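You operate a simulated robot arm through the tools that you are given. There is no shell and no other tool. Be economical: measure what you need, move in short steps, check, and stop when the job is done.

You run a simulated robot arm. Do the job below in one go: nothing can be reset, and whatever is moved stays where it is left.

TASK
The spinner shows UNEVEN: add the yellow glue tube and run it.
Fine: shut the hood, press the green button once and wait till the green lamp is out; leave the dial and the other tubes.

The check looks at the end state, three seconds after you hand in, the way a careful person would. Anything else that was tipped, shoved, dropped, spilled or broken makes it a failure.

THE ROBOT
A 7-joint arm with a two-finger parallel gripper, fixed in place. Base frame: the origin is at the foot of the arm, x ahead of it, y to its left, z up; the work surface is at about z = 766. Readings come in mm, degrees, newtons and seconds.
With the tool pointing down near the work surface it reaches from about 300 to 700 mm from the base axis. Its first joint turns from -66.0 to 66.0 degrees. Payload 1.57 kg.
The TCP is the grasp point between the finger pads, 30 mm short of the fingertips. In the tool frame z runs along the fingers and y along their closing line. Largest opening 110 mm; finger width 24, thickness 12; the body of the gripper, 48 by 112 mm, starts 78 mm behind the TCP.
Orientation is that of the tool frame in the base frame, as a unit quaternion [x, y, z, w]. With the fingers straight down and closing along the base's y, the tool's x points along the base's -x, its y along +y and its z along -z.

THE INTERFACE
- The arm moves only by the tool drive_tool. Its argument "motion" is text: rows parted by semicolons, each of 7 numbers parted by spaces: the shift along the tool's x, y, z in units of 50 mm (1.0 is 50 mm), then the turn, a rotation vector about the tool's x, y, z in units of 8 degrees (1.0 is 8 degrees), then the finger opening in mm, from 0 to 110. In form: tx ty tz ax ay az grip; .... A call has 1 to 20 rows; each row shifts and turns the commanded pose from where the row before left it, along the tool's axes as they then stand. A call with a number of a shift or a turn outside -1 to 1 is refused whole. A row lasts 0.2 s, in which the tool goes at most 50 mm and 8.6 degrees; a call with a longer step from one row to the next is refused whole, and so is a gripper value outside its range. Where a pose cannot be reached the arm comes as near as it can. A force on the tool above 70 N (or 10 N above the force at the start of the call, whichever is more), or a blocked arm, ends the call early, and 0.2 s more pass. Each finger travels about 108 mm/s and halts on what it meets, pressing with about 31 N; the grip force reading is that of the motor and also rises with nothing between the fingers. The clock runs only during rows and for 0.2 s after the last one: add rows that do not move to give the fingers time. It gives the time, the measured TCP pose, the force on the tool (base axes), the opening and the grip force at its end, in the units of the frame above (readings bear some noise), with the torque about the TCP (base axes, N m) and any sound that the robot's microphone picked up.
- Cameras (640 x 400 px; columns grow to the right, rows downward): "scene" is fixed at [146.1, -386.3, 1391.7]; the picture's right is [0.81, -0.59, 0.00], its down [-0.34, -0.47, -0.81] and it looks along [0.48, 0.66, -0.58] (base axes); focal length 375 px, centre (320, 200). "wrist" rides on the gripper at [70, 16, -141] in the tool frame; the picture's right is [-0.23, 0.97, 0.00], its down [-0.85, -0.20, -0.48] and it looks along [-0.47, -0.11, 0.88] (tool axes); focal length 222 px, centre (320, 200). There is no depth. A picture from a camera that has moved, and an enlarged one, comes with that camera's place and axes in the base frame and with its lens. The place of the scene camera against the robot may be out by one fixed shift of up to 25 mm in any direction.
- get_image(camera): a new picture of that camera. No time passes.
- inspect(camera, box): a new picture of the part [left, top, right, bottom] of that camera's present view, enlarged. No time passes.
- hand_in(): hands the job in; it is judged then, once.

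Go step by step. Nothing tells you positions but the pictures and the camera data: compare them with the known pose of the tool, close in by small moves and look again before you grip or let go. The budget is 120 turns and 64 pictures, counting those below and the enlarged ones. Unless the task says otherwise, let go and move clear before handing in, and close with one line.

The tools are called after "Call:" as a command line: name --argument value ..., lists and objects as JSON in quotes. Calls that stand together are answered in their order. drive_tool: Moves the arm, as the interface text tells. Its arguments: {"type":"object","properties":{"motion":{"type":"string"}},"required":["motion"]} The other tools are called the same way: get_image (camera) takes a picture; inspect (camera, box) takes an enlarged picture of a part of a camera's view; hand_in () hands the job in.

At the start:

```text
t: 0.0
ee_pos: [381.5, 259.9, 1147.8]
ee_rot: [0.0, 1.0, 0.0, 0.001]
wrist_force: [-0.3, -0.8, 0.0]
torque: [-0.02, 0.0, 0.01]
finger_gap: 109.9
finger_force: 0.1
```

scene: 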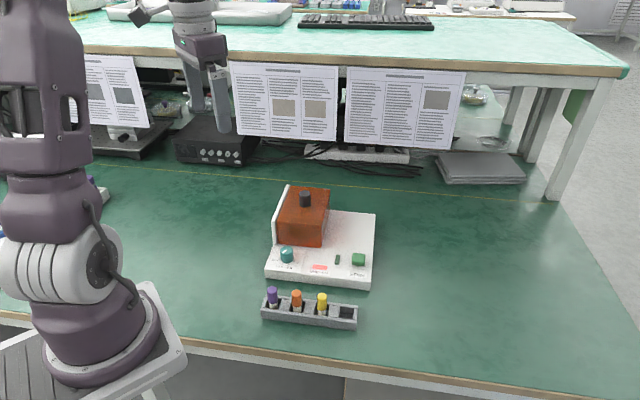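
wrist: 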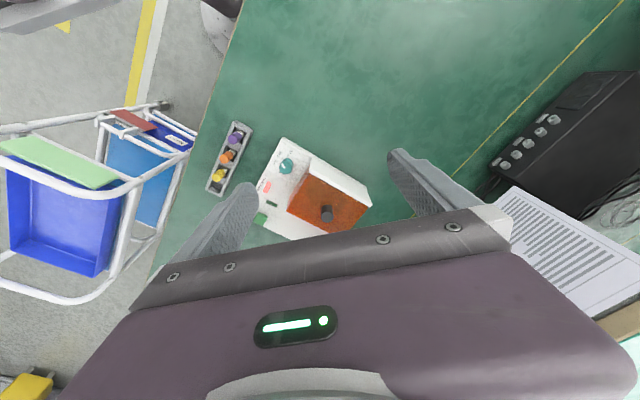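

I see a spinner with an orange hood and a tube rack (purple, orange, yellow, an empty slot). I'll look closer first.

Call:
inspect --camera "scene" --box '[240, 170, 400, 340]'

Call:
inspect --camera "wrist" --box '[190, 100, 400, 250]'

```text
2.35 times, centred on (320, 255) of scene
camera zoom: at [146.1, -386.3, 1391.7], right [0.81, -0.59, 0.0], down [-0.34, -0.47, -0.81], along [0.48, 0.66, -0.58], focal length 881 px, centre (320, 71)
```

zoom: 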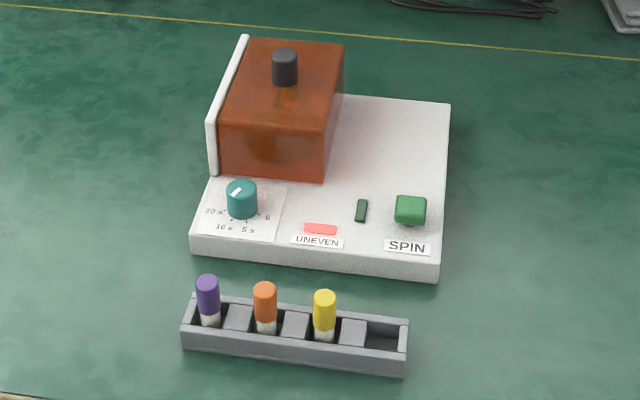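

```text
2.67 times, centred on (295, 175) of wrist
camera zoom: at [311.7, 276.6, 1289.8], right [0.23, 0.97, 0.0], down [0.85, -0.2, 0.48], along [0.47, -0.11, -0.88], focal length 592 px, centre (387, 267)
```

zoom: 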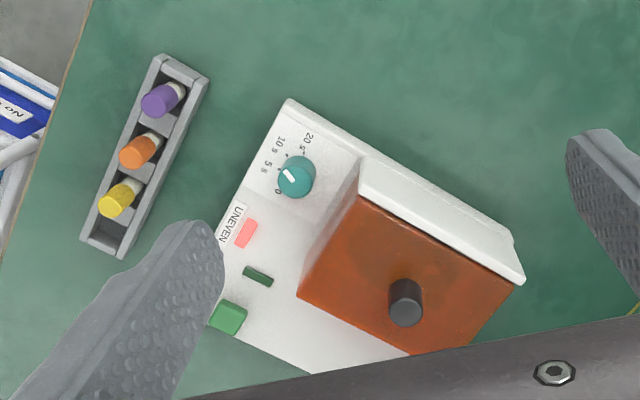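

The spinner is turned about -45° in the base frame. I'll move over its front with the tool turned to match and look at the hood.

Call:
drive_tool --motion "-0.6 -0.35 0.4 0 0 0 110;-0.6 -0.35 0.4 0 0 0 110;-0.6 -0.35 0.4 0 0 0 110;-0.6 -0.35 0.4 0 0 0 110;0 0 0 0 0 -0.9375 110;0 0 0 0 0 -0.9375 110;0 0 0 0 0 -0.9375 110;0 0 0 0 0 -0.9375 110;0 0 0 0 0 -0.9375 110;0 0 0 0 0 -0.9375 110;0 0 0 0 0 0 110"

Call:
get_image --camera "wrist"

```text
t: 2.4
ee_pos: [501.6, 190.8, 1068.6]
ee_rot: [-0.383, 0.924, -0.001, 0.0]
wrist_force: [0.9, -0.5, -0.4]
torque: [-0.01, 0.01, -0.01]
finger_gap: 110.4
finger_force: 0.1
```

```text
59 pictures are left
camera wrist: at [440.8, 152.4, 1210.3], right [-0.53, 0.85, 0.0], down [0.74, 0.46, 0.48], along [0.41, 0.25, -0.88], focal length 222 px, centre (320, 200)
```

wrist: 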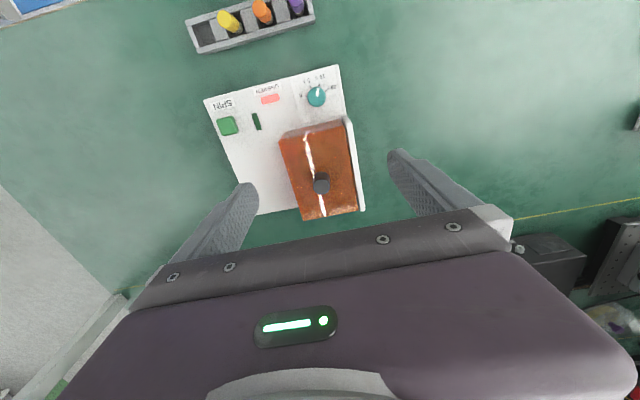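

I'll zoom in on the spinner from here.

Call:
inspect --camera "wrist" --box '[170, 0, 390, 230]'

Call:
inspect --camera "scene" --box '[255, 175, 345, 260]'

```text
1.74 times, centred on (280, 115) of wrist
camera zoom: at [440.8, 152.4, 1210.3], right [-0.53, 0.85, 0.0], down [0.74, 0.46, 0.48], along [0.41, 0.25, -0.88], focal length 386 px, centre (390, 348)
```

zoom: 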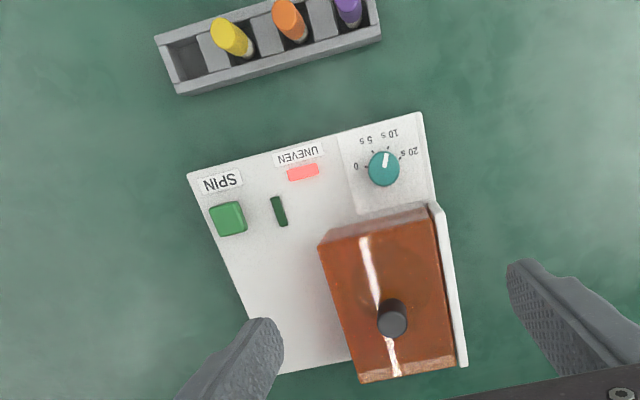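

```text
4.71 times, centred on (300, 218) of scene
camera zoom: at [146.1, -386.3, 1391.7], right [0.81, -0.59, 0.0], down [-0.34, -0.47, -0.81], along [0.48, 0.66, -0.58], focal length 1763 px, centre (414, 118)
```

zoom: 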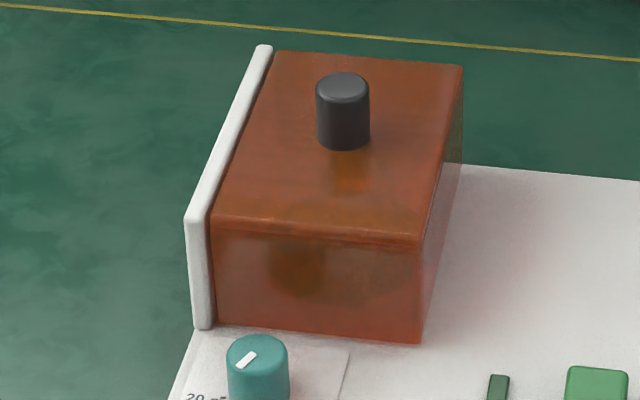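

The hood looks like a cover with a knob on top, beside a left wall, with free plate to its right. It probably slides or lifts. I'll go above the knob and refine its position.

Call:
drive_tool --motion "-0.65 -0.17 0.6 0 0 0 110;-0.65 -0.17 0.6 0 0 0 110;0 0 0.7 0 0 0 110;0 0 0 0 0 0 110"

Call:
get_image --camera "wrist"

Call:
get_image --camera "scene"

```text
t: 3.4
ee_pos: [558.0, 223.9, 972.4]
ee_rot: [-0.382, 0.924, 0.0, 0.0]
wrist_force: [0.7, -0.4, 0.0]
torque: [0.02, 0.01, 0.01]
finger_gap: 110.0
finger_force: 0.1
```

```text
56 pictures are left
camera wrist: at [497.8, 186.4, 1114.5], right [-0.53, 0.85, 0.0], down [0.75, 0.46, 0.48], along [0.41, 0.25, -0.88], focal length 222 px, centre (320, 200)
```

wrist: 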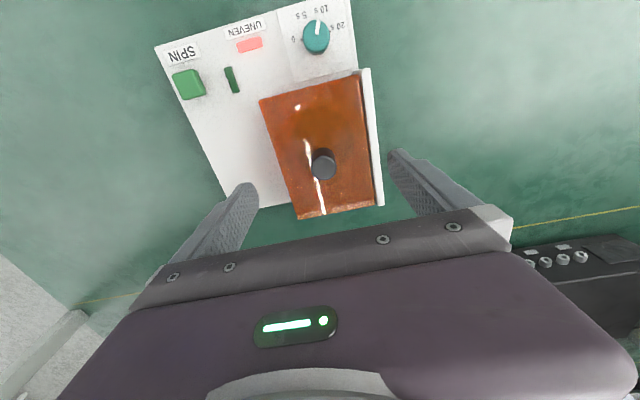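

```text
55 pictures are left
```

scene: 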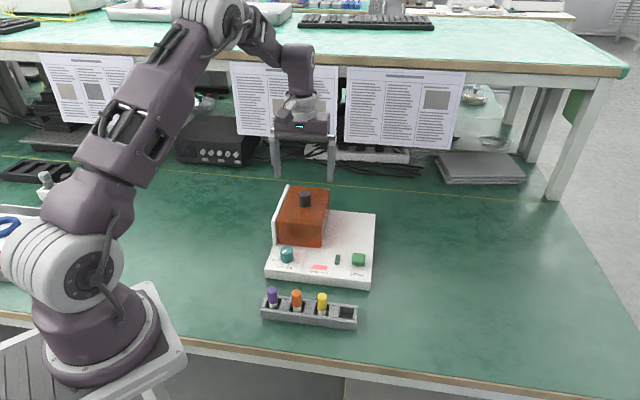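

The knob top is near (562, 228) and z about 860–888. I'll descend with the fingers open on either side of it and look again.

Call:
drive_tool --motion "-0.04 0 0.5 0 0 0 110;-0.04 0 0.5 0 0 0 110;0 0 0 0 0 0 110"

Call:
get_image --camera "wrist"

Call:
inspect --camera "scene" --box '[250, 140, 350, 220]'

```text
t: 4.2
ee_pos: [561.9, 227.4, 922.4]
ee_rot: [-0.383, 0.924, 0.0, 0.0]
wrist_force: [0.0, -0.1, -0.8]
torque: [0.02, -0.01, 0.07]
finger_gap: 110.2
finger_force: 0.0
```

```text
54 pictures are left
camera wrist: at [500.8, 190.0, 1063.6], right [-0.53, 0.85, 0.0], down [0.75, 0.46, 0.48], along [0.41, 0.25, -0.88], focal length 222 px, centre (320, 200)
```

wrist: 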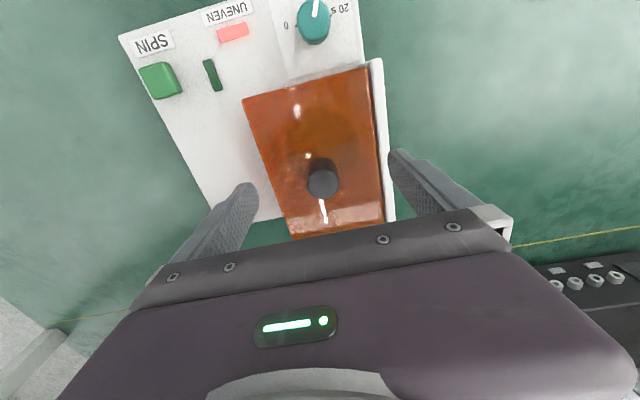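

```text
5.00 times, centred on (300, 180) of scene
camera zoom: at [146.1, -386.3, 1391.7], right [0.81, -0.59, 0.0], down [-0.34, -0.47, -0.81], along [0.48, 0.66, -0.58], focal length 1873 px, centre (420, 300)
```

zoom: 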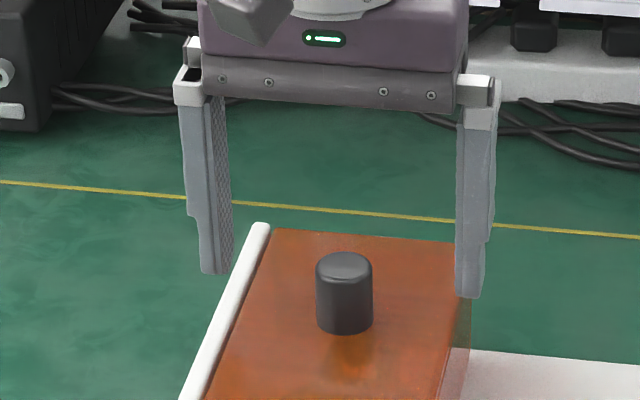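

The knob is about centred and its top is near z ≈ 900. I'll narrow the fingers and lower slightly.

Call:
drive_tool --motion "0 0 0.1 0 0 0 80;0 0 0.1 0 0 0 50;0 0 0 0 0 0 50;0 0 0 0 0 0 50"

Call:
inspect --camera "scene" --box '[265, 160, 345, 224]'

Call:
inspect --camera "wrist" --box '[240, 100, 400, 240]'

```text
t: 5.2
ee_pos: [562.0, 227.8, 913.1]
ee_rot: [-0.383, 0.924, 0.0, 0.001]
wrist_force: [-0.4, -0.2, 0.2]
torque: [-0.01, 0.0, 0.0]
finger_gap: 50.4
finger_force: 0.1
```

```text
6.25 times, centred on (305, 192) of scene
camera zoom: at [146.1, -386.3, 1391.7], right [0.81, -0.59, 0.0], down [-0.34, -0.47, -0.81], along [0.48, 0.66, -0.58], focal length 2341 px, centre (414, 250)
```

zoom: 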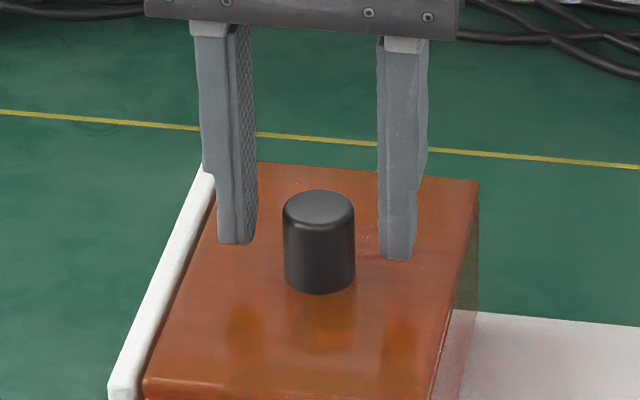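

```text
2.86 times, centred on (320, 170) of wrist
camera zoom: at [500.9, 190.0, 1054.4], right [-0.53, 0.85, 0.0], down [0.75, 0.46, 0.48], along [0.41, 0.25, -0.88], focal length 635 px, centre (320, 286)
```

zoom: 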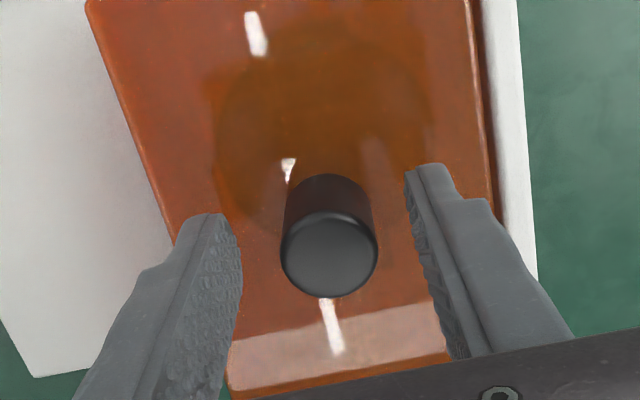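

I'll correct 2 mm, lower to about 4 mm above the hood, and close on the knob.

Call:
drive_tool --motion "-0.05 0.03 0.1 0 0 0 50;0 0 0.12 0 0 0 50;0 0 0 0 0 0 36;0 0 0 0 0 0 20;0 0 0 0 0 0 15;0 0 0 0 0 0 15"

Call:
inspect --camera "scene" --box '[265, 160, 345, 224]'

```text
t: 6.6
ee_pos: [563.2, 230.2, 902.2]
ee_rot: [-0.382, 0.924, 0.0, 0.0]
wrist_force: [1.2, 0.3, -1.5]
torque: [0.23, 0.3, 0.03]
finger_gap: 27.4
finger_force: 37.4
```

```text
6.25 times, centred on (305, 192) of scene
camera zoom: at [146.2, -386.3, 1391.7], right [0.81, -0.59, 0.0], down [-0.34, -0.47, -0.81], along [0.48, 0.66, -0.58], focal length 2341 px, centre (414, 250)
```

zoom: 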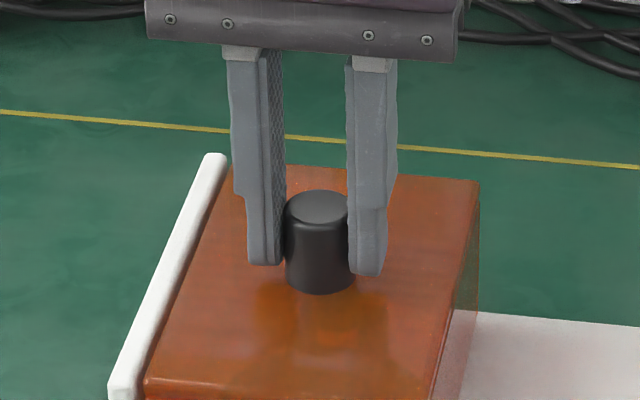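

The knob is held (gap 27.4 mm). I'll test a small lift and read the force.

Call:
drive_tool --motion "0 0 -0.04 0 0 0 15;0 0 -0.04 0 0 0 15;0 0 0 0 0 0 15"

```text
t: 7.4
ee_pos: [562.2, 229.7, 906.0]
ee_rot: [-0.382, 0.924, 0.0, 0.0]
wrist_force: [-0.9, -1.0, -3.4]
torque: [-0.19, 0.77, 0.05]
finger_gap: 27.2
finger_force: 37.8
```

It lifts easily (about 3 N). I'll lift a bit more and look at how it moves.

Call:
drive_tool --motion "0 0 -0.08 0 0 0 15;0 0 -0.08 0 0 0 15;0 0 0 0 0 0 15"

Call:
inspect --camera "scene" --box '[255, 160, 355, 260]'

```text
t: 8.2
ee_pos: [561.8, 228.8, 912.6]
ee_rot: [-0.383, 0.924, 0.0, -0.002]
wrist_force: [-4.1, -4.2, -29.9]
torque: [-0.45, 0.1, 0.0]
finger_gap: 27.6
finger_force: 38.2
```

```text
4.00 times, centred on (305, 210) of scene
camera zoom: at [146.5, -386.2, 1391.6], right [0.81, -0.59, 0.0], down [-0.34, -0.47, -0.81], along [0.48, 0.66, -0.58], focal length 1498 px, centre (380, 160)
```

zoom: 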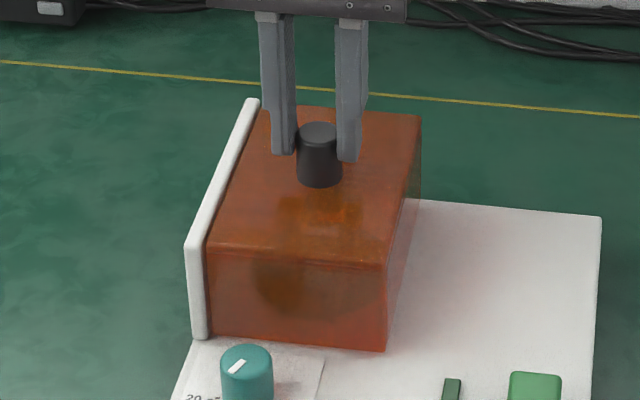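

The fingers slipped up the knob and the hood stayed put, so it doesn't lift. I'll go back down and test a slide to the right, along the spinner's free plate.

Call:
drive_tool --motion "0 0 0.08 0 0 0 32;0 0 0.12 0 0 0 32;0 0 0 0 0 0 15;0 0 0 0 0 0 15"

Call:
drive_tool --motion "0 -0.06 0 0 0 0 15;0 -0.06 0 0 0 0 15;0 0 0 0 0 0 15"

Call:
inspect --camera "scene" --box '[255, 160, 355, 260]'

```text
t: 9.2
ee_pos: [565.6, 230.5, 905.6]
ee_rot: [-0.383, 0.924, 0.0, 0.002]
wrist_force: [1.2, 0.4, 16.6]
torque: [0.1, 0.37, 0.0]
finger_gap: 27.5
finger_force: 38.0
```

```text
t: 10.0
ee_pos: [567.9, 227.4, 905.0]
ee_rot: [-0.383, 0.924, 0.0, 0.003]
wrist_force: [6.6, 6.9, 27.8]
torque: [0.55, 0.1, 0.11]
finger_gap: 27.3
finger_force: 37.8
```

```text
4.00 times, centred on (305, 210) of scene
camera zoom: at [145.8, -386.4, 1391.7], right [0.81, -0.59, 0.0], down [-0.34, -0.47, -0.81], along [0.48, 0.66, -0.58], focal length 1498 px, centre (380, 160)
```

zoom: 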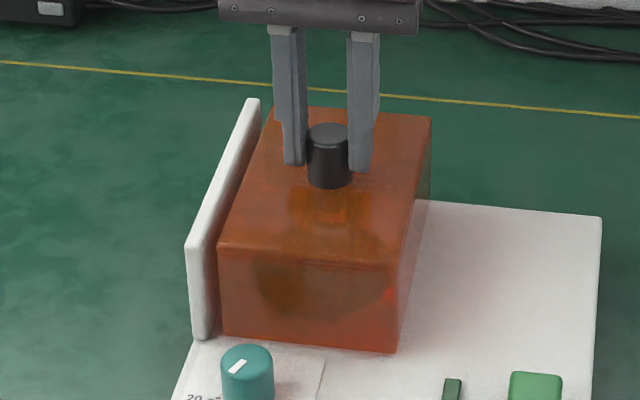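

It slides to the right freely. I'll relieve the downward load and keep sliding while watching the forces.

Call:
drive_tool --motion "0 0 -0.06 0 0 0 15;0 -0.2 0 0 0 0 15;0 -0.2 0 0 0 0 15;0 -0.2 0 0 0 0 15;0 0 0 0 0 0 15"

Call:
get_image --camera "wrist"

```text
t: 11.2
ee_pos: [588.1, 204.7, 904.9]
ee_rot: [-0.382, 0.924, 0.0, -0.002]
wrist_force: [8.4, 8.7, -27.8]
torque: [-0.09, -0.45, 0.0]
finger_gap: 27.3
finger_force: 38.2
```

```text
47 pictures are left
camera wrist: at [528.6, 166.7, 1048.4], right [-0.53, 0.85, 0.0], down [0.75, 0.46, 0.48], along [0.4, 0.25, -0.88], focal length 222 px, centre (320, 200)
```

wrist: 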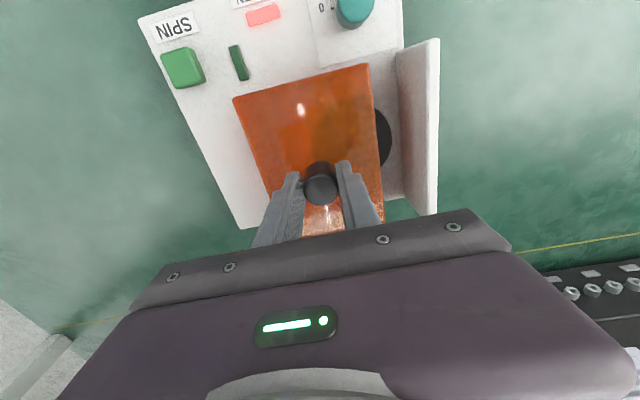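

The rotor is appearing. I'll continue sliding.

Call:
drive_tool --motion "-0.01 -0.2 0.03 0 0 0 15;0 -0.2 0 0 0 0 15;0 -0.2 0 0 0 0 15;0 -0.2 0 0 0 0 15;0 0 0 0 0 0 15"

Call:
inspect --camera "scene" --box '[255, 160, 385, 290]'

```text
t: 12.4
ee_pos: [616.8, 176.6, 905.9]
ee_rot: [-0.382, 0.924, 0.0, 0.002]
wrist_force: [-10.3, -9.4, 19.1]
torque: [-0.34, 0.91, 0.0]
finger_gap: 27.2
finger_force: 38.1
```

```text
3.08 times, centred on (320, 225) of scene
camera zoom: at [145.5, -386.7, 1391.6], right [0.81, -0.59, 0.0], down [-0.34, -0.47, -0.81], along [0.48, 0.66, -0.58], focal length 1152 px, centre (320, 123)
```

zoom: 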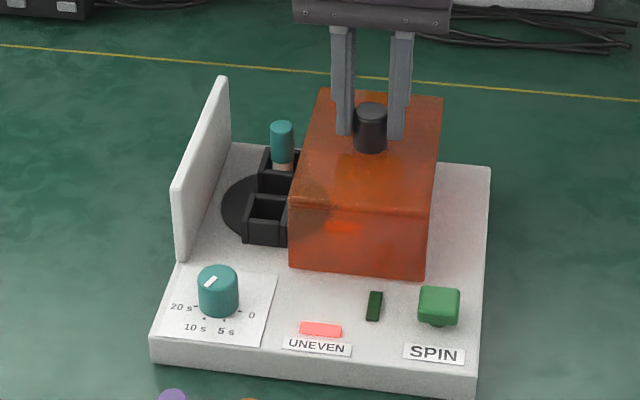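

The rotor, with sockets and a teal-capped tube, is now visible. I'll slide on.

Call:
drive_tool --motion "0.01 -0.2 -0.02 0 0 0 15;0 -0.2 0 0 0 0 15;0 -0.2 0 0 0 0 15;0 0 0 0 0 0 15"

Call:
inspect --camera "scene" --box '[255, 160, 385, 290]'

```text
t: 13.4
ee_pos: [637.4, 156.4, 905.6]
ee_rot: [-0.382, 0.924, 0.001, 0.0]
wrist_force: [-16.6, -6.2, 9.4]
torque: [-0.31, 0.15, 0.07]
finger_gap: 27.0
finger_force: 38.1
```

```text
3.08 times, centred on (320, 225) of scene
camera zoom: at [145.5, -386.5, 1391.7], right [0.81, -0.59, 0.0], down [-0.34, -0.47, -0.81], along [0.48, 0.66, -0.58], focal length 1152 px, centre (320, 123)
```

zoom: 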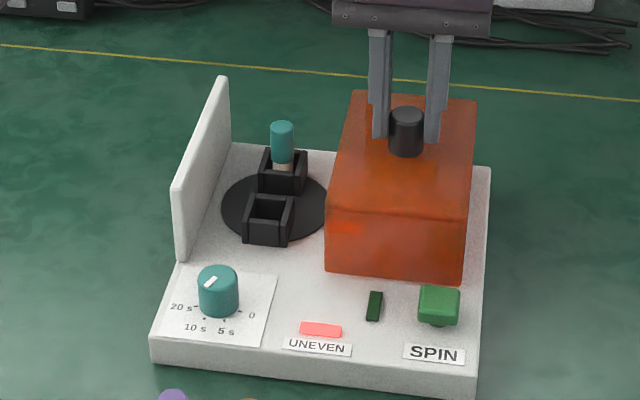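

The hood is fully aside and the front socket of the rotor is empty, opposite the teal tube. I'll release the knob and rise.

Call:
drive_tool --motion "0 0 0 0 0 0 34;0 0 0 0 0 0 44;0 0 0 0 0 0 50;0 0 -0.6 0 0 0 50;0 0 -0.8 0 0 0 50;0 0 0 0 0 0 50"

Call:
inspect --camera "scene" --box '[255, 190, 385, 320]'

Call:
get_image --camera "wrist"

```text
t: 14.8
ee_pos: [636.3, 157.0, 977.0]
ee_rot: [-0.384, 0.923, 0.0, 0.0]
wrist_force: [0.4, -0.4, -1.0]
torque: [-0.02, -0.02, -0.01]
finger_gap: 50.0
finger_force: 0.1
```

```text
3.08 times, centred on (320, 255) of scene
camera zoom: at [146.1, -386.3, 1391.7], right [0.81, -0.59, 0.0], down [-0.34, -0.47, -0.81], along [0.48, 0.66, -0.58], focal length 1152 px, centre (320, 31)
```

zoom: 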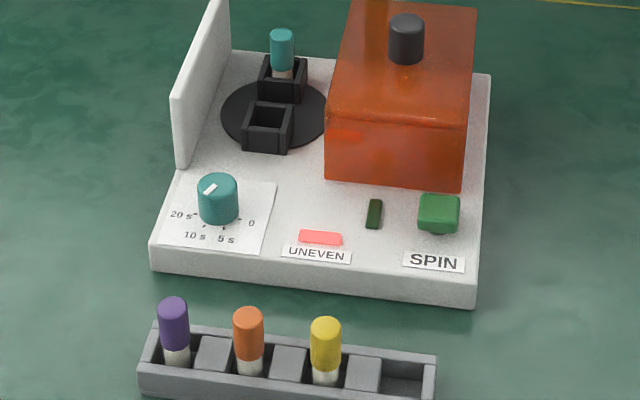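

```text
43 pictures are left
camera wrist: at [575.9, 118.8, 1118.6], right [-0.53, 0.85, 0.0], down [0.75, 0.46, 0.48], along [0.41, 0.25, -0.88], focal length 222 px, centre (320, 200)
```

wrist: 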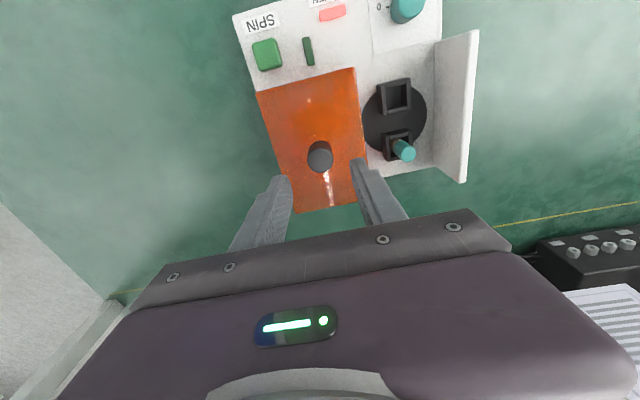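

The sockets are clear. Next I'll hover over the yellow tube at about (450, 8).

Call:
drive_tool --motion "0.79 0.087 0 0 0 0 50;0.79 0.087 0 0 0 0 50;0.79 0.087 0 0 0 0 50;0.79 0.087 0 0 0 0 50;0.79 0.087 0 0 0 0 50;0.79 0.087 0 0 0 0 50;0 0 0.6 0 0 0 40;0 0 0.5 0 0 0 40;0 0 0 0 0 0 40"

Call:
get_image --camera "wrist"

Call:
inspect --camera "scene" --box '[255, 220, 385, 350]'

```text
t: 16.8
ee_pos: [451.9, 7.7, 922.3]
ee_rot: [-0.383, 0.924, -0.001, 0.0]
wrist_force: [0.5, -0.1, 0.0]
torque: [0.04, -0.02, 0.01]
finger_gap: 40.1
finger_force: 0.0
```

```text
42 pictures are left
camera wrist: at [391.5, -30.4, 1064.3], right [-0.53, 0.85, 0.0], down [0.75, 0.46, 0.48], along [0.41, 0.25, -0.88], focal length 222 px, centre (320, 200)
```

wrist: 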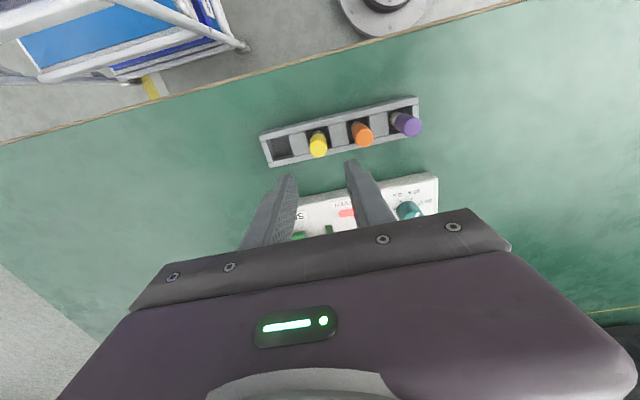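

```text
3.08 times, centred on (320, 285) of scene
camera zoom: at [146.1, -386.3, 1391.7], right [0.81, -0.59, 0.0], down [-0.34, -0.47, -0.81], along [0.48, 0.66, -0.58], focal length 1152 px, centre (320, -62)
```

zoom: 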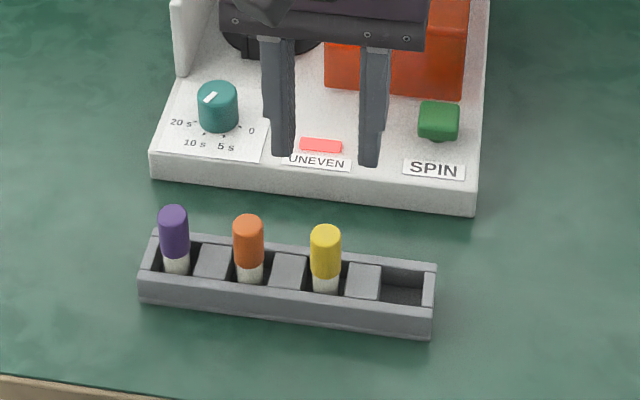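

Nearly above it. I'll zoom for the exact position.

Call:
inspect --camera "wrist" --box '[250, 90, 430, 200]'

```text
3.56 times, centred on (340, 145) of wrist
camera zoom: at [391.5, -30.4, 1064.3], right [-0.53, 0.85, 0.0], down [0.75, 0.46, 0.48], along [0.41, 0.25, -0.88], focal length 790 px, centre (249, 396)
```

zoom: 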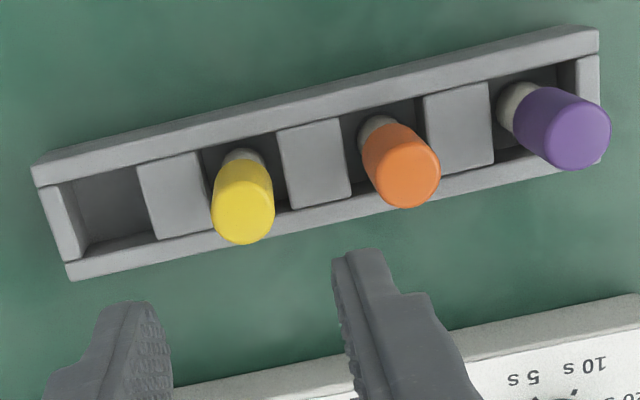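

The cap is about 7 mm toward the rack front and its top is near z ≈ 841. I'll correct that, go down to just above it, and check.

Call:
drive_tool --motion "0.14 0 0.4 0 0 0 40;0 0 0.4 0 0 0 40;0 0 0 0 0 0 40"

Call:
inspect --camera "wrist" --box '[250, 90, 430, 200]'

Call:
inspect --camera "scene" --box '[255, 250, 365, 340]'

```text
t: 17.6
ee_pos: [448.2, 2.8, 882.3]
ee_rot: [-0.382, 0.924, 0.0, 0.0]
wrist_force: [0.6, 0.3, -0.3]
torque: [-0.01, 0.01, -0.02]
finger_gap: 40.1
finger_force: 0.1
```

```text
3.56 times, centred on (340, 145) of wrist
camera zoom: at [386.0, -36.3, 1024.9], right [-0.53, 0.85, 0.0], down [0.75, 0.46, 0.48], along [0.41, 0.25, -0.88], focal length 790 px, centre (249, 396)
```

zoom: 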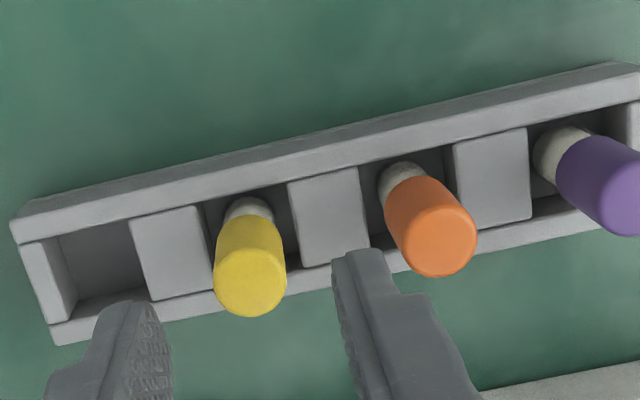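

```text
4.44 times, centred on (310, 295) of scene
camera zoom: at [146.1, -386.3, 1391.7], right [0.81, -0.59, 0.0], down [-0.34, -0.47, -0.81], along [0.48, 0.66, -0.58], focal length 1665 px, centre (364, -222)
```

zoom: 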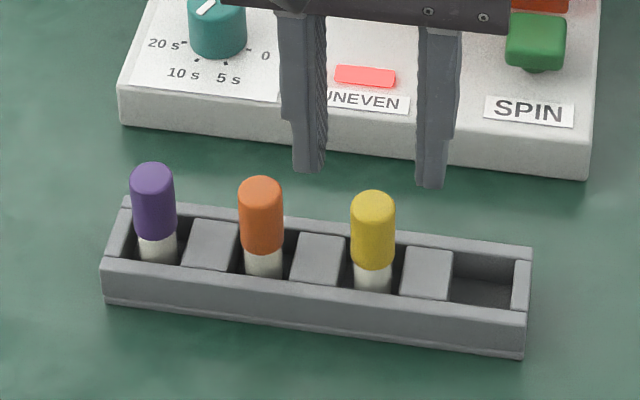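

Small correction of 2.5 mm, then I'll lower around the cap with a 34 mm opening and check before closing.

Call:
drive_tool --motion "0.05 0.012 0 0 0 0 34;0 0 0.2 0 0 0 34;0 0 0.2 0 0 0 34;0 0 0 0 0 0 34"

Call:
inspect --camera "wrist" --box '[250, 90, 430, 200]'

Call:
inspect --camera "scene" --box '[255, 250, 365, 340]'

```text
t: 18.6
ee_pos: [444.3, 0.5, 863.2]
ee_rot: [-0.383, 0.924, -0.001, -0.001]
wrist_force: [-0.1, 0.7, 0.3]
torque: [0.0, -0.01, 0.0]
finger_gap: 34.1
finger_force: 0.1
```

```text
3.56 times, centred on (340, 145) of wrist
camera zoom: at [383.3, -37.8, 1004.0], right [-0.53, 0.85, 0.0], down [0.75, 0.46, 0.48], along [0.41, 0.25, -0.88], focal length 790 px, centre (249, 396)
```

zoom: 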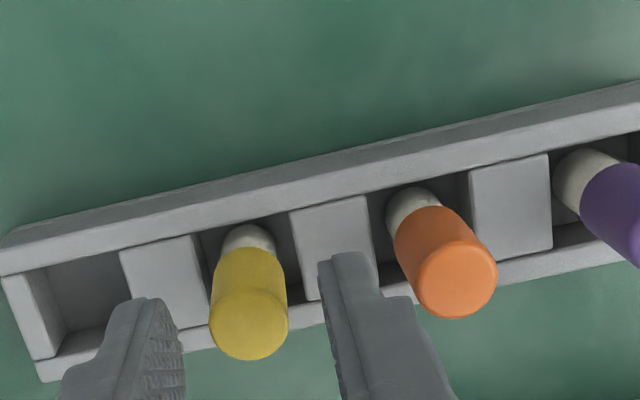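

```text
4.44 times, centred on (310, 295) of scene
camera zoom: at [146.1, -386.3, 1391.7], right [0.81, -0.59, 0.0], down [-0.34, -0.47, -0.81], along [0.48, 0.66, -0.58], focal length 1665 px, centre (364, -222)
```

zoom: 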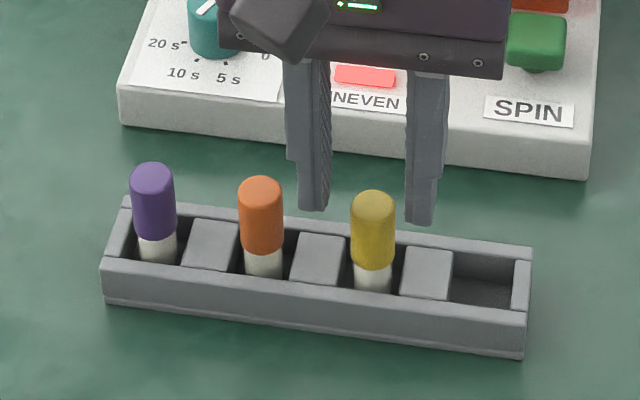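

Aligned within about 1–2 mm. I'll lower 16 mm and close.

Call:
drive_tool --motion "0.02 -0.01 0.16 0 0 0 34;0 0 0.16 0 0 0 34;0 0 0 0 0 0 26;0 0 0 0 0 0 18;0 0 0 0 0 0 10;0 0 0 0 0 0 10"

Call:
inspect --camera "scene" --box '[255, 250, 365, 340]'

```text
t: 20.0
ee_pos: [444.4, -0.4, 845.4]
ee_rot: [-0.382, 0.924, 0.0, 0.0]
wrist_force: [-1.3, 0.6, 0.7]
torque: [0.04, 0.0, -0.02]
finger_gap: 17.5
finger_force: 31.5
```

```text
4.44 times, centred on (310, 295) of scene
camera zoom: at [146.1, -386.3, 1391.7], right [0.81, -0.59, 0.0], down [-0.34, -0.47, -0.81], along [0.48, 0.66, -0.58], focal length 1665 px, centre (364, -222)
```

zoom: 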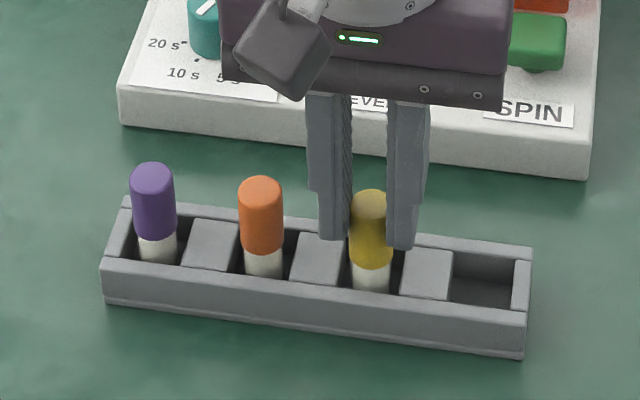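

Gripped. I'll lift straight up.

Call:
drive_tool --motion "0 0 -0.2 0 0 0 10;0 0 -0.4 0 0 0 10;0 0 -0.6 0 0 0 10;0 0 -0.6 0 0 0 10;0 0 -0.6 0 0 0 10;0 0 0 0 0 0 10"

Call:
inspect --camera "scene" --box '[225, 170, 395, 340]'

```text
t: 21.4
ee_pos: [445.5, 0.4, 968.1]
ee_rot: [-0.382, 0.924, -0.001, -0.001]
wrist_force: [-0.6, -0.8, -0.6]
torque: [-0.03, -0.02, -0.02]
finger_gap: 17.4
finger_force: 31.6
```

```text
2.35 times, centred on (310, 255) of scene
camera zoom: at [146.1, -386.3, 1391.7], right [0.81, -0.59, 0.0], down [-0.34, -0.47, -0.81], along [0.48, 0.66, -0.58], focal length 881 px, centre (344, 71)
```

zoom: 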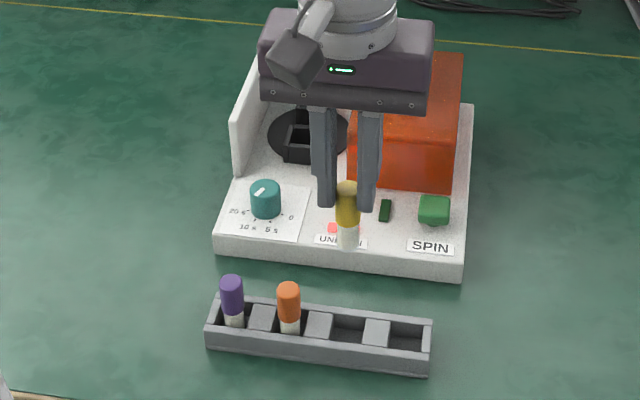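

The tube is held upright. The front socket is near (540, 205, top z ≈ 820), so I'll carry the tube above it.

Call:
drive_tool --motion "-0.846 0.311 0 0 0 0 10;-0.846 0.311 0 0 0 0 10;-0.846 0.311 0 0 0 0 10;-0.846 0.311 0 0 0 0 10;-0.846 0.311 0 0 0 0 10;0 0 0 0 0 0 10"

Call:
inspect --camera "wrist" --box '[240, 60, 420, 210]'

Call:
inspect --camera "scene" --box '[245, 150, 375, 270]'

```text
t: 22.8
ee_pos: [539.7, 204.3, 963.0]
ee_rot: [-0.383, 0.924, 0.0, 0.001]
wrist_force: [-1.1, -1.4, 0.0]
torque: [-0.01, 0.02, -0.02]
finger_gap: 17.2
finger_force: 31.1
```

```text
2.67 times, centred on (330, 135) of wrist
camera zoom: at [478.3, 166.0, 1104.7], right [-0.53, 0.85, 0.0], down [0.75, 0.46, 0.48], along [0.41, 0.25, -0.88], focal length 592 px, centre (293, 373)
```

zoom: 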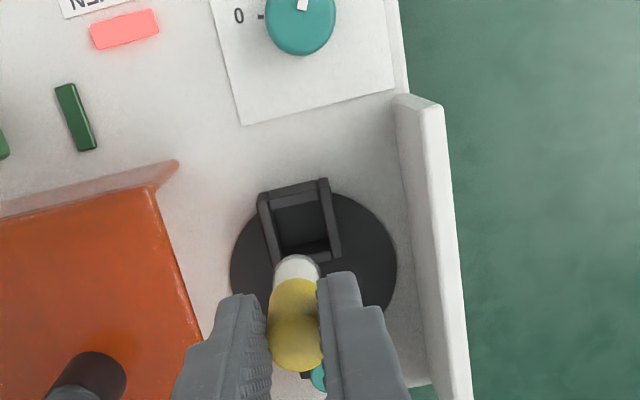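

```text
3.33 times, centred on (310, 210) of scene
camera zoom: at [146.2, -386.3, 1391.7], right [0.81, -0.59, 0.0], down [-0.34, -0.47, -0.81], along [0.48, 0.66, -0.58], focal length 1248 px, centre (353, 167)
```

zoom: 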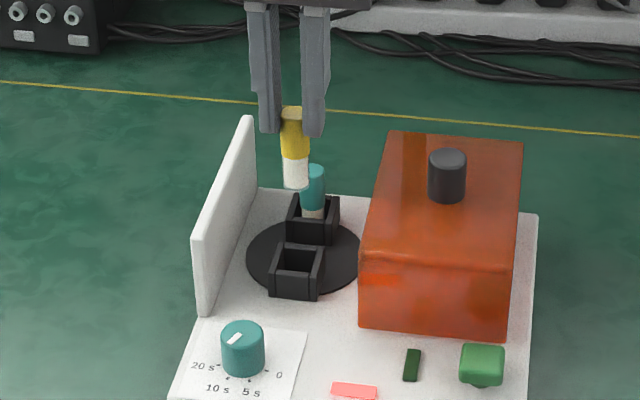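

Roughly over the socket. I'll come down to about 15 mm above it and look again.

Call:
drive_tool --motion "-0.04 0.02 0.5 0 0 0 10;0 0 0.5 0 0 0 10;0 0 0.2 0 0 0 10;0 0 0 0 0 0 10"

Call:
inspect --camera "wrist" --box '[260, 90, 380, 210]'

Call:
inspect --camera "scene" --box '[265, 170, 345, 250]'

```text
t: 23.8
ee_pos: [539.6, 207.8, 903.4]
ee_rot: [-0.382, 0.924, 0.001, 0.001]
wrist_force: [-0.3, -0.7, 0.1]
torque: [0.02, 0.02, -0.01]
finger_gap: 17.5
finger_force: 30.9
```

```text
3.33 times, centred on (320, 150) of wrist
camera zoom: at [478.2, 169.8, 1045.7], right [-0.53, 0.85, 0.0], down [0.75, 0.46, 0.48], along [0.41, 0.25, -0.88], focal length 740 px, centre (320, 367)
```

zoom: 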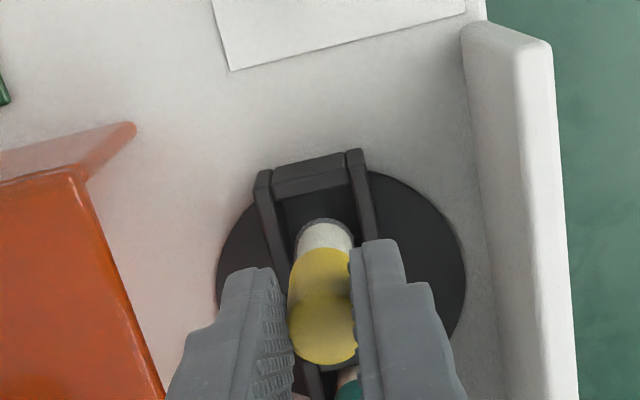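

```text
5.00 times, centred on (305, 210) of scene
camera zoom: at [146.1, -386.3, 1391.7], right [0.81, -0.59, 0.0], down [-0.34, -0.47, -0.81], along [0.48, 0.66, -0.58], focal length 1873 px, centre (395, 150)
```

zoom: 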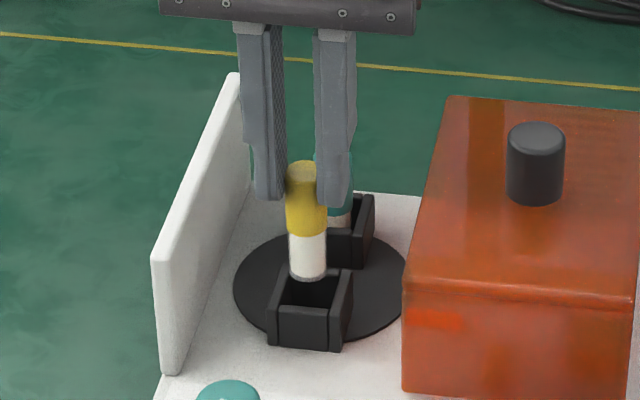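

Scene and wrist estimates of the tube height disagree a little, so I'll zoom in to settle it before lowering.

Call:
inspect --camera "wrist" --box '[295, 110, 345, 160]'

Call:
inspect --camera "scene" --box '[275, 185, 325, 245]'

```text
8.00 times, centred on (320, 135) of wrist
camera zoom: at [478.2, 169.8, 1045.7], right [-0.53, 0.85, 0.0], down [0.75, 0.46, 0.48], along [0.41, 0.25, -0.88], focal length 1777 px, centre (320, 720)
```

zoom: 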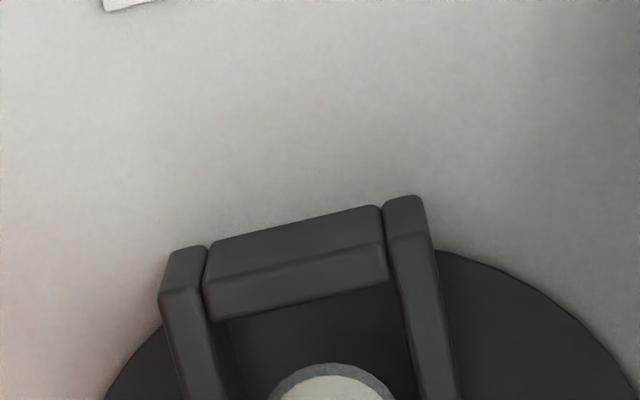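

```text
6.67 times, centred on (300, 215) of scene
camera zoom: at [146.1, -386.3, 1391.7], right [0.81, -0.59, 0.0], down [-0.34, -0.47, -0.81], along [0.48, 0.66, -0.58], focal length 2497 px, centre (453, 100)
```

zoom: 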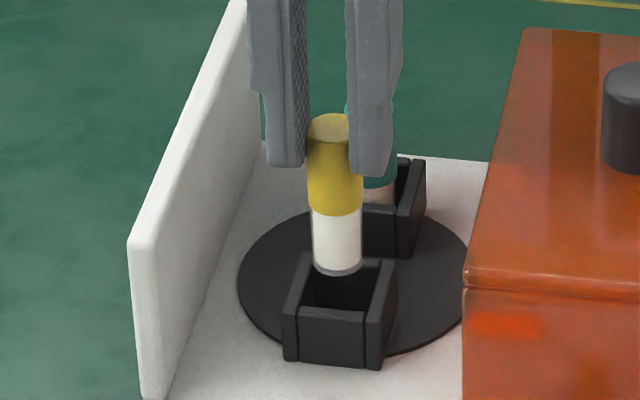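

Combining both views, the tube sits about 5 mm off-centre in the hand toward the back. It's only a few millimetres above the socket and about 9 mm too far back. I'll raise it slightly, shift it, and look again.

Call:
drive_tool --motion "0 0 -0.06 0 0 0 10;0.17 -0.024 0 0 0 0 10;0 0 0 0 0 0 10"

Call:
inspect --camera "wrist" --box '[290, 110, 350, 170]'

Call:
inspect --camera "scene" --box '[275, 185, 325, 245]'

```text
t: 24.6
ee_pos: [534.0, 200.3, 908.2]
ee_rot: [-0.383, 0.924, 0.0, 0.0]
wrist_force: [0.3, 0.8, -0.6]
torque: [0.01, 0.0, 0.01]
finger_gap: 17.4
finger_force: 31.3
```

```text
6.67 times, centred on (320, 140) of wrist
camera zoom: at [473.1, 162.1, 1049.9], right [-0.53, 0.85, 0.0], down [0.75, 0.46, 0.48], along [0.41, 0.25, -0.88], focal length 1481 px, centre (320, 600)
```

zoom: 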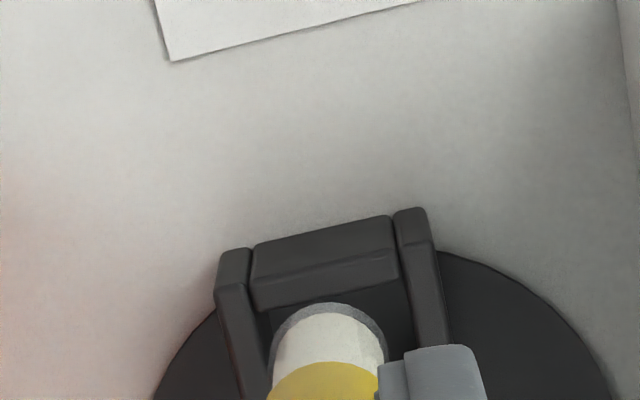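

```text
6.67 times, centred on (300, 215) of scene
camera zoom: at [146.1, -386.3, 1391.7], right [0.81, -0.59, 0.0], down [-0.34, -0.47, -0.81], along [0.48, 0.66, -0.58], focal length 2497 px, centre (453, 100)
```

zoom: 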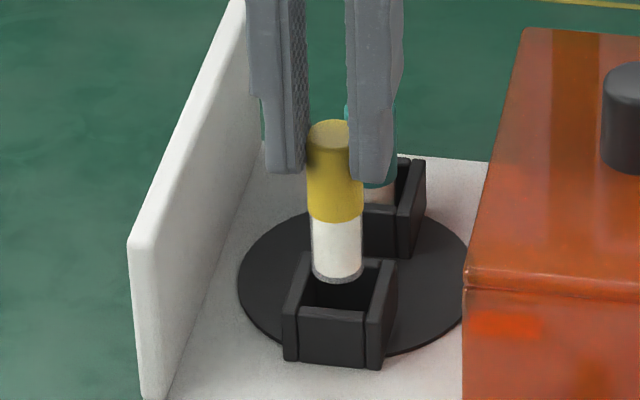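

Both views now agree on a small drop and centring. I'll lower 10 mm into the socket mouth and check.

Call:
drive_tool --motion "0.01 0 0.06 0 0 0 10;0 0 0.06 0 0 0 10;0 0 0.06 0 0 0 10;0 0 0.04 0 0 0 10;0 0 0 0 0 0 10"

Call:
inspect --camera "wrist" --box '[290, 110, 350, 170]'

Call:
inspect --camera "scene" --box '[275, 185, 325, 245]'

```text
t: 25.8
ee_pos: [534.0, 198.9, 897.2]
ee_rot: [-0.383, 0.924, 0.0, 0.0]
wrist_force: [-1.0, -0.2, -0.3]
torque: [-0.02, 0.0, 0.02]
finger_gap: 17.5
finger_force: 31.1
```

```text
6.67 times, centred on (320, 140) of wrist
camera zoom: at [473.2, 160.9, 1038.9], right [-0.53, 0.85, 0.0], down [0.75, 0.46, 0.48], along [0.41, 0.25, -0.88], focal length 1481 px, centre (320, 600)
```

zoom: 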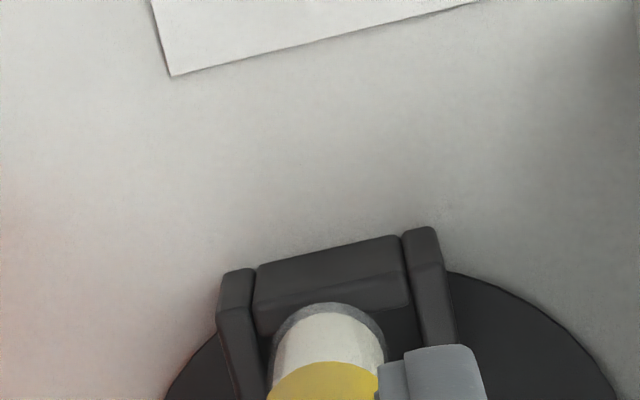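

```text
6.67 times, centred on (300, 215) of scene
camera zoom: at [146.1, -386.3, 1391.7], right [0.81, -0.59, 0.0], down [-0.34, -0.47, -0.81], along [0.48, 0.66, -0.58], focal length 2497 px, centre (453, 100)
```

zoom: 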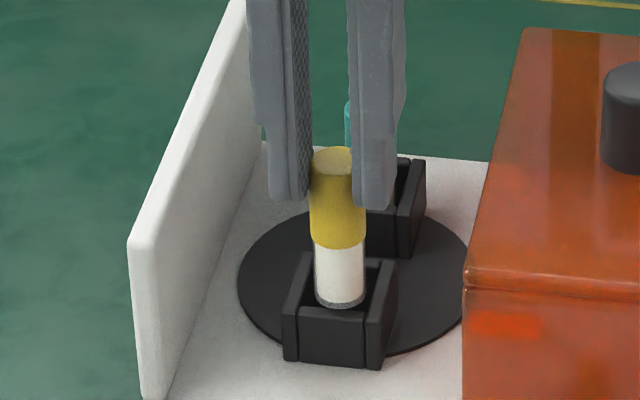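

The front wall's visible face misled me: the tube is now about 6 mm too far forward, though no contact has been felt. I'll raise it and shift it back.

Call:
drive_tool --motion "0 0 -0.1 0 0 0 10;-0.124 0.03 0 0 0 0 10;0 0 0 0 0 0 10"

Call:
inspect --camera "wrist" --box '[290, 110, 350, 170]'

Call:
inspect --camera "scene" --box '[285, 205, 320, 240]'

```text
t: 26.6
ee_pos: [536.9, 204.2, 902.7]
ee_rot: [-0.382, 0.924, 0.0, 0.0]
wrist_force: [1.2, 0.1, 0.8]
torque: [0.03, 0.02, 0.02]
finger_gap: 17.6
finger_force: 30.7
```

```text
6.67 times, centred on (320, 140) of wrist
camera zoom: at [476.4, 166.2, 1044.4], right [-0.53, 0.85, 0.0], down [0.75, 0.46, 0.48], along [0.41, 0.25, -0.88], focal length 1481 px, centre (320, 600)
```

zoom: 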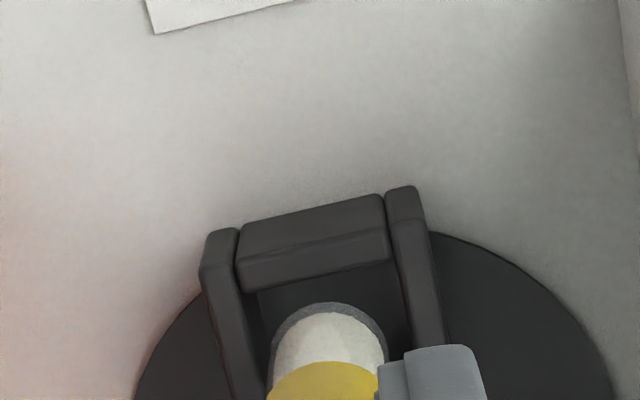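

```text
11.43 times, centred on (302, 222) of scene
camera zoom: at [146.1, -386.3, 1391.7], right [0.81, -0.59, 0.0], down [-0.34, -0.47, -0.81], along [0.48, 0.66, -0.58], focal length 4281 px, centre (520, -57)
```

zoom: 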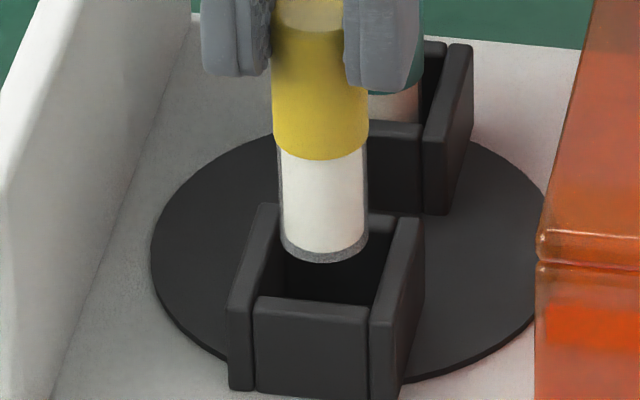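

Both views now agree: centred, about 5 mm above the rim. I'll lower in small steps.

Call:
drive_tool --motion "0 0 0.1 0 0 0 10;0 0 0.1 0 0 0 10;0 0 0.08 0 0 0 10;0 0 0 0 0 0 10"

Call:
inspect --camera "scene" --box '[275, 185, 325, 245]'

```text
t: 27.6
ee_pos: [537.2, 204.7, 886.9]
ee_rot: [-0.382, 0.924, 0.0, 0.0]
wrist_force: [0.2, -0.5, -0.3]
torque: [0.02, -0.05, 0.0]
finger_gap: 17.1
finger_force: 31.4
```

```text
6.67 times, centred on (300, 215) of scene
camera zoom: at [146.1, -386.3, 1391.7], right [0.81, -0.59, 0.0], down [-0.34, -0.47, -0.81], along [0.48, 0.66, -0.58], focal length 2497 px, centre (453, 100)
```

zoom: 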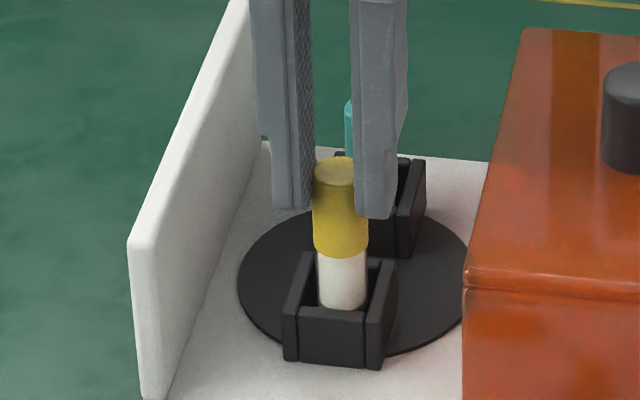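

It's inside. I'll continue down gently until it touches the socket floor.

Call:
drive_tool --motion "0 0 0.06 0 0 0 10;0 0 0.06 0 0 0 10;0 0 0 0 0 0 10"

```text
t: 28.4
ee_pos: [537.0, 203.9, 882.5]
ee_rot: [-0.383, 0.924, 0.0, 0.0]
wrist_force: [0.7, 0.4, -0.7]
torque: [-0.02, 0.02, 0.05]
finger_gap: 17.4
finger_force: 30.8
```

Call:
drive_tool --motion "0 0 0.04 0 0 0 10;0 0 0.04 0 0 0 10;0 0 0 0 0 0 10"

Call:
inspect --camera "scene" --box '[275, 185, 325, 245]'

```text
t: 29.2
ee_pos: [536.4, 203.8, 878.6]
ee_rot: [-0.382, 0.924, 0.0, 0.0]
wrist_force: [-0.6, 0.3, -0.8]
torque: [0.0, -0.03, 0.0]
finger_gap: 17.4
finger_force: 31.1
```

```text
6.67 times, centred on (300, 215) of scene
camera zoom: at [146.1, -386.3, 1391.7], right [0.81, -0.59, 0.0], down [-0.34, -0.47, -0.81], along [0.48, 0.66, -0.58], focal length 2497 px, centre (453, 100)
```

zoom: 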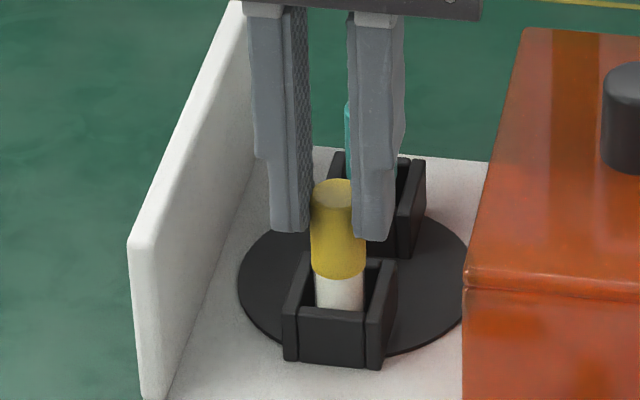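

Call:
drive_tool --motion "0 0 0.04 0 0 0 10;0 0 0.04 0 0 0 10;0 0 0 0 0 0 10"

Call:
drive_tool --motion "0 0 0.04 0 0 0 10;0 0 0 0 0 0 10"

```text
t: 30.0
ee_pos: [537.7, 204.3, 875.2]
ee_rot: [-0.383, 0.924, 0.0, 0.0]
wrist_force: [0.2, -0.6, 0.4]
torque: [0.02, 0.02, -0.02]
finger_gap: 17.3
finger_force: 31.2
```

```text
t: 30.6
ee_pos: [539.1, 205.2, 873.1]
ee_rot: [-0.383, 0.924, 0.0, -0.001]
wrist_force: [0.0, -0.4, -0.2]
torque: [0.01, -0.03, -0.05]
finger_gap: 17.3
finger_force: 30.8
```

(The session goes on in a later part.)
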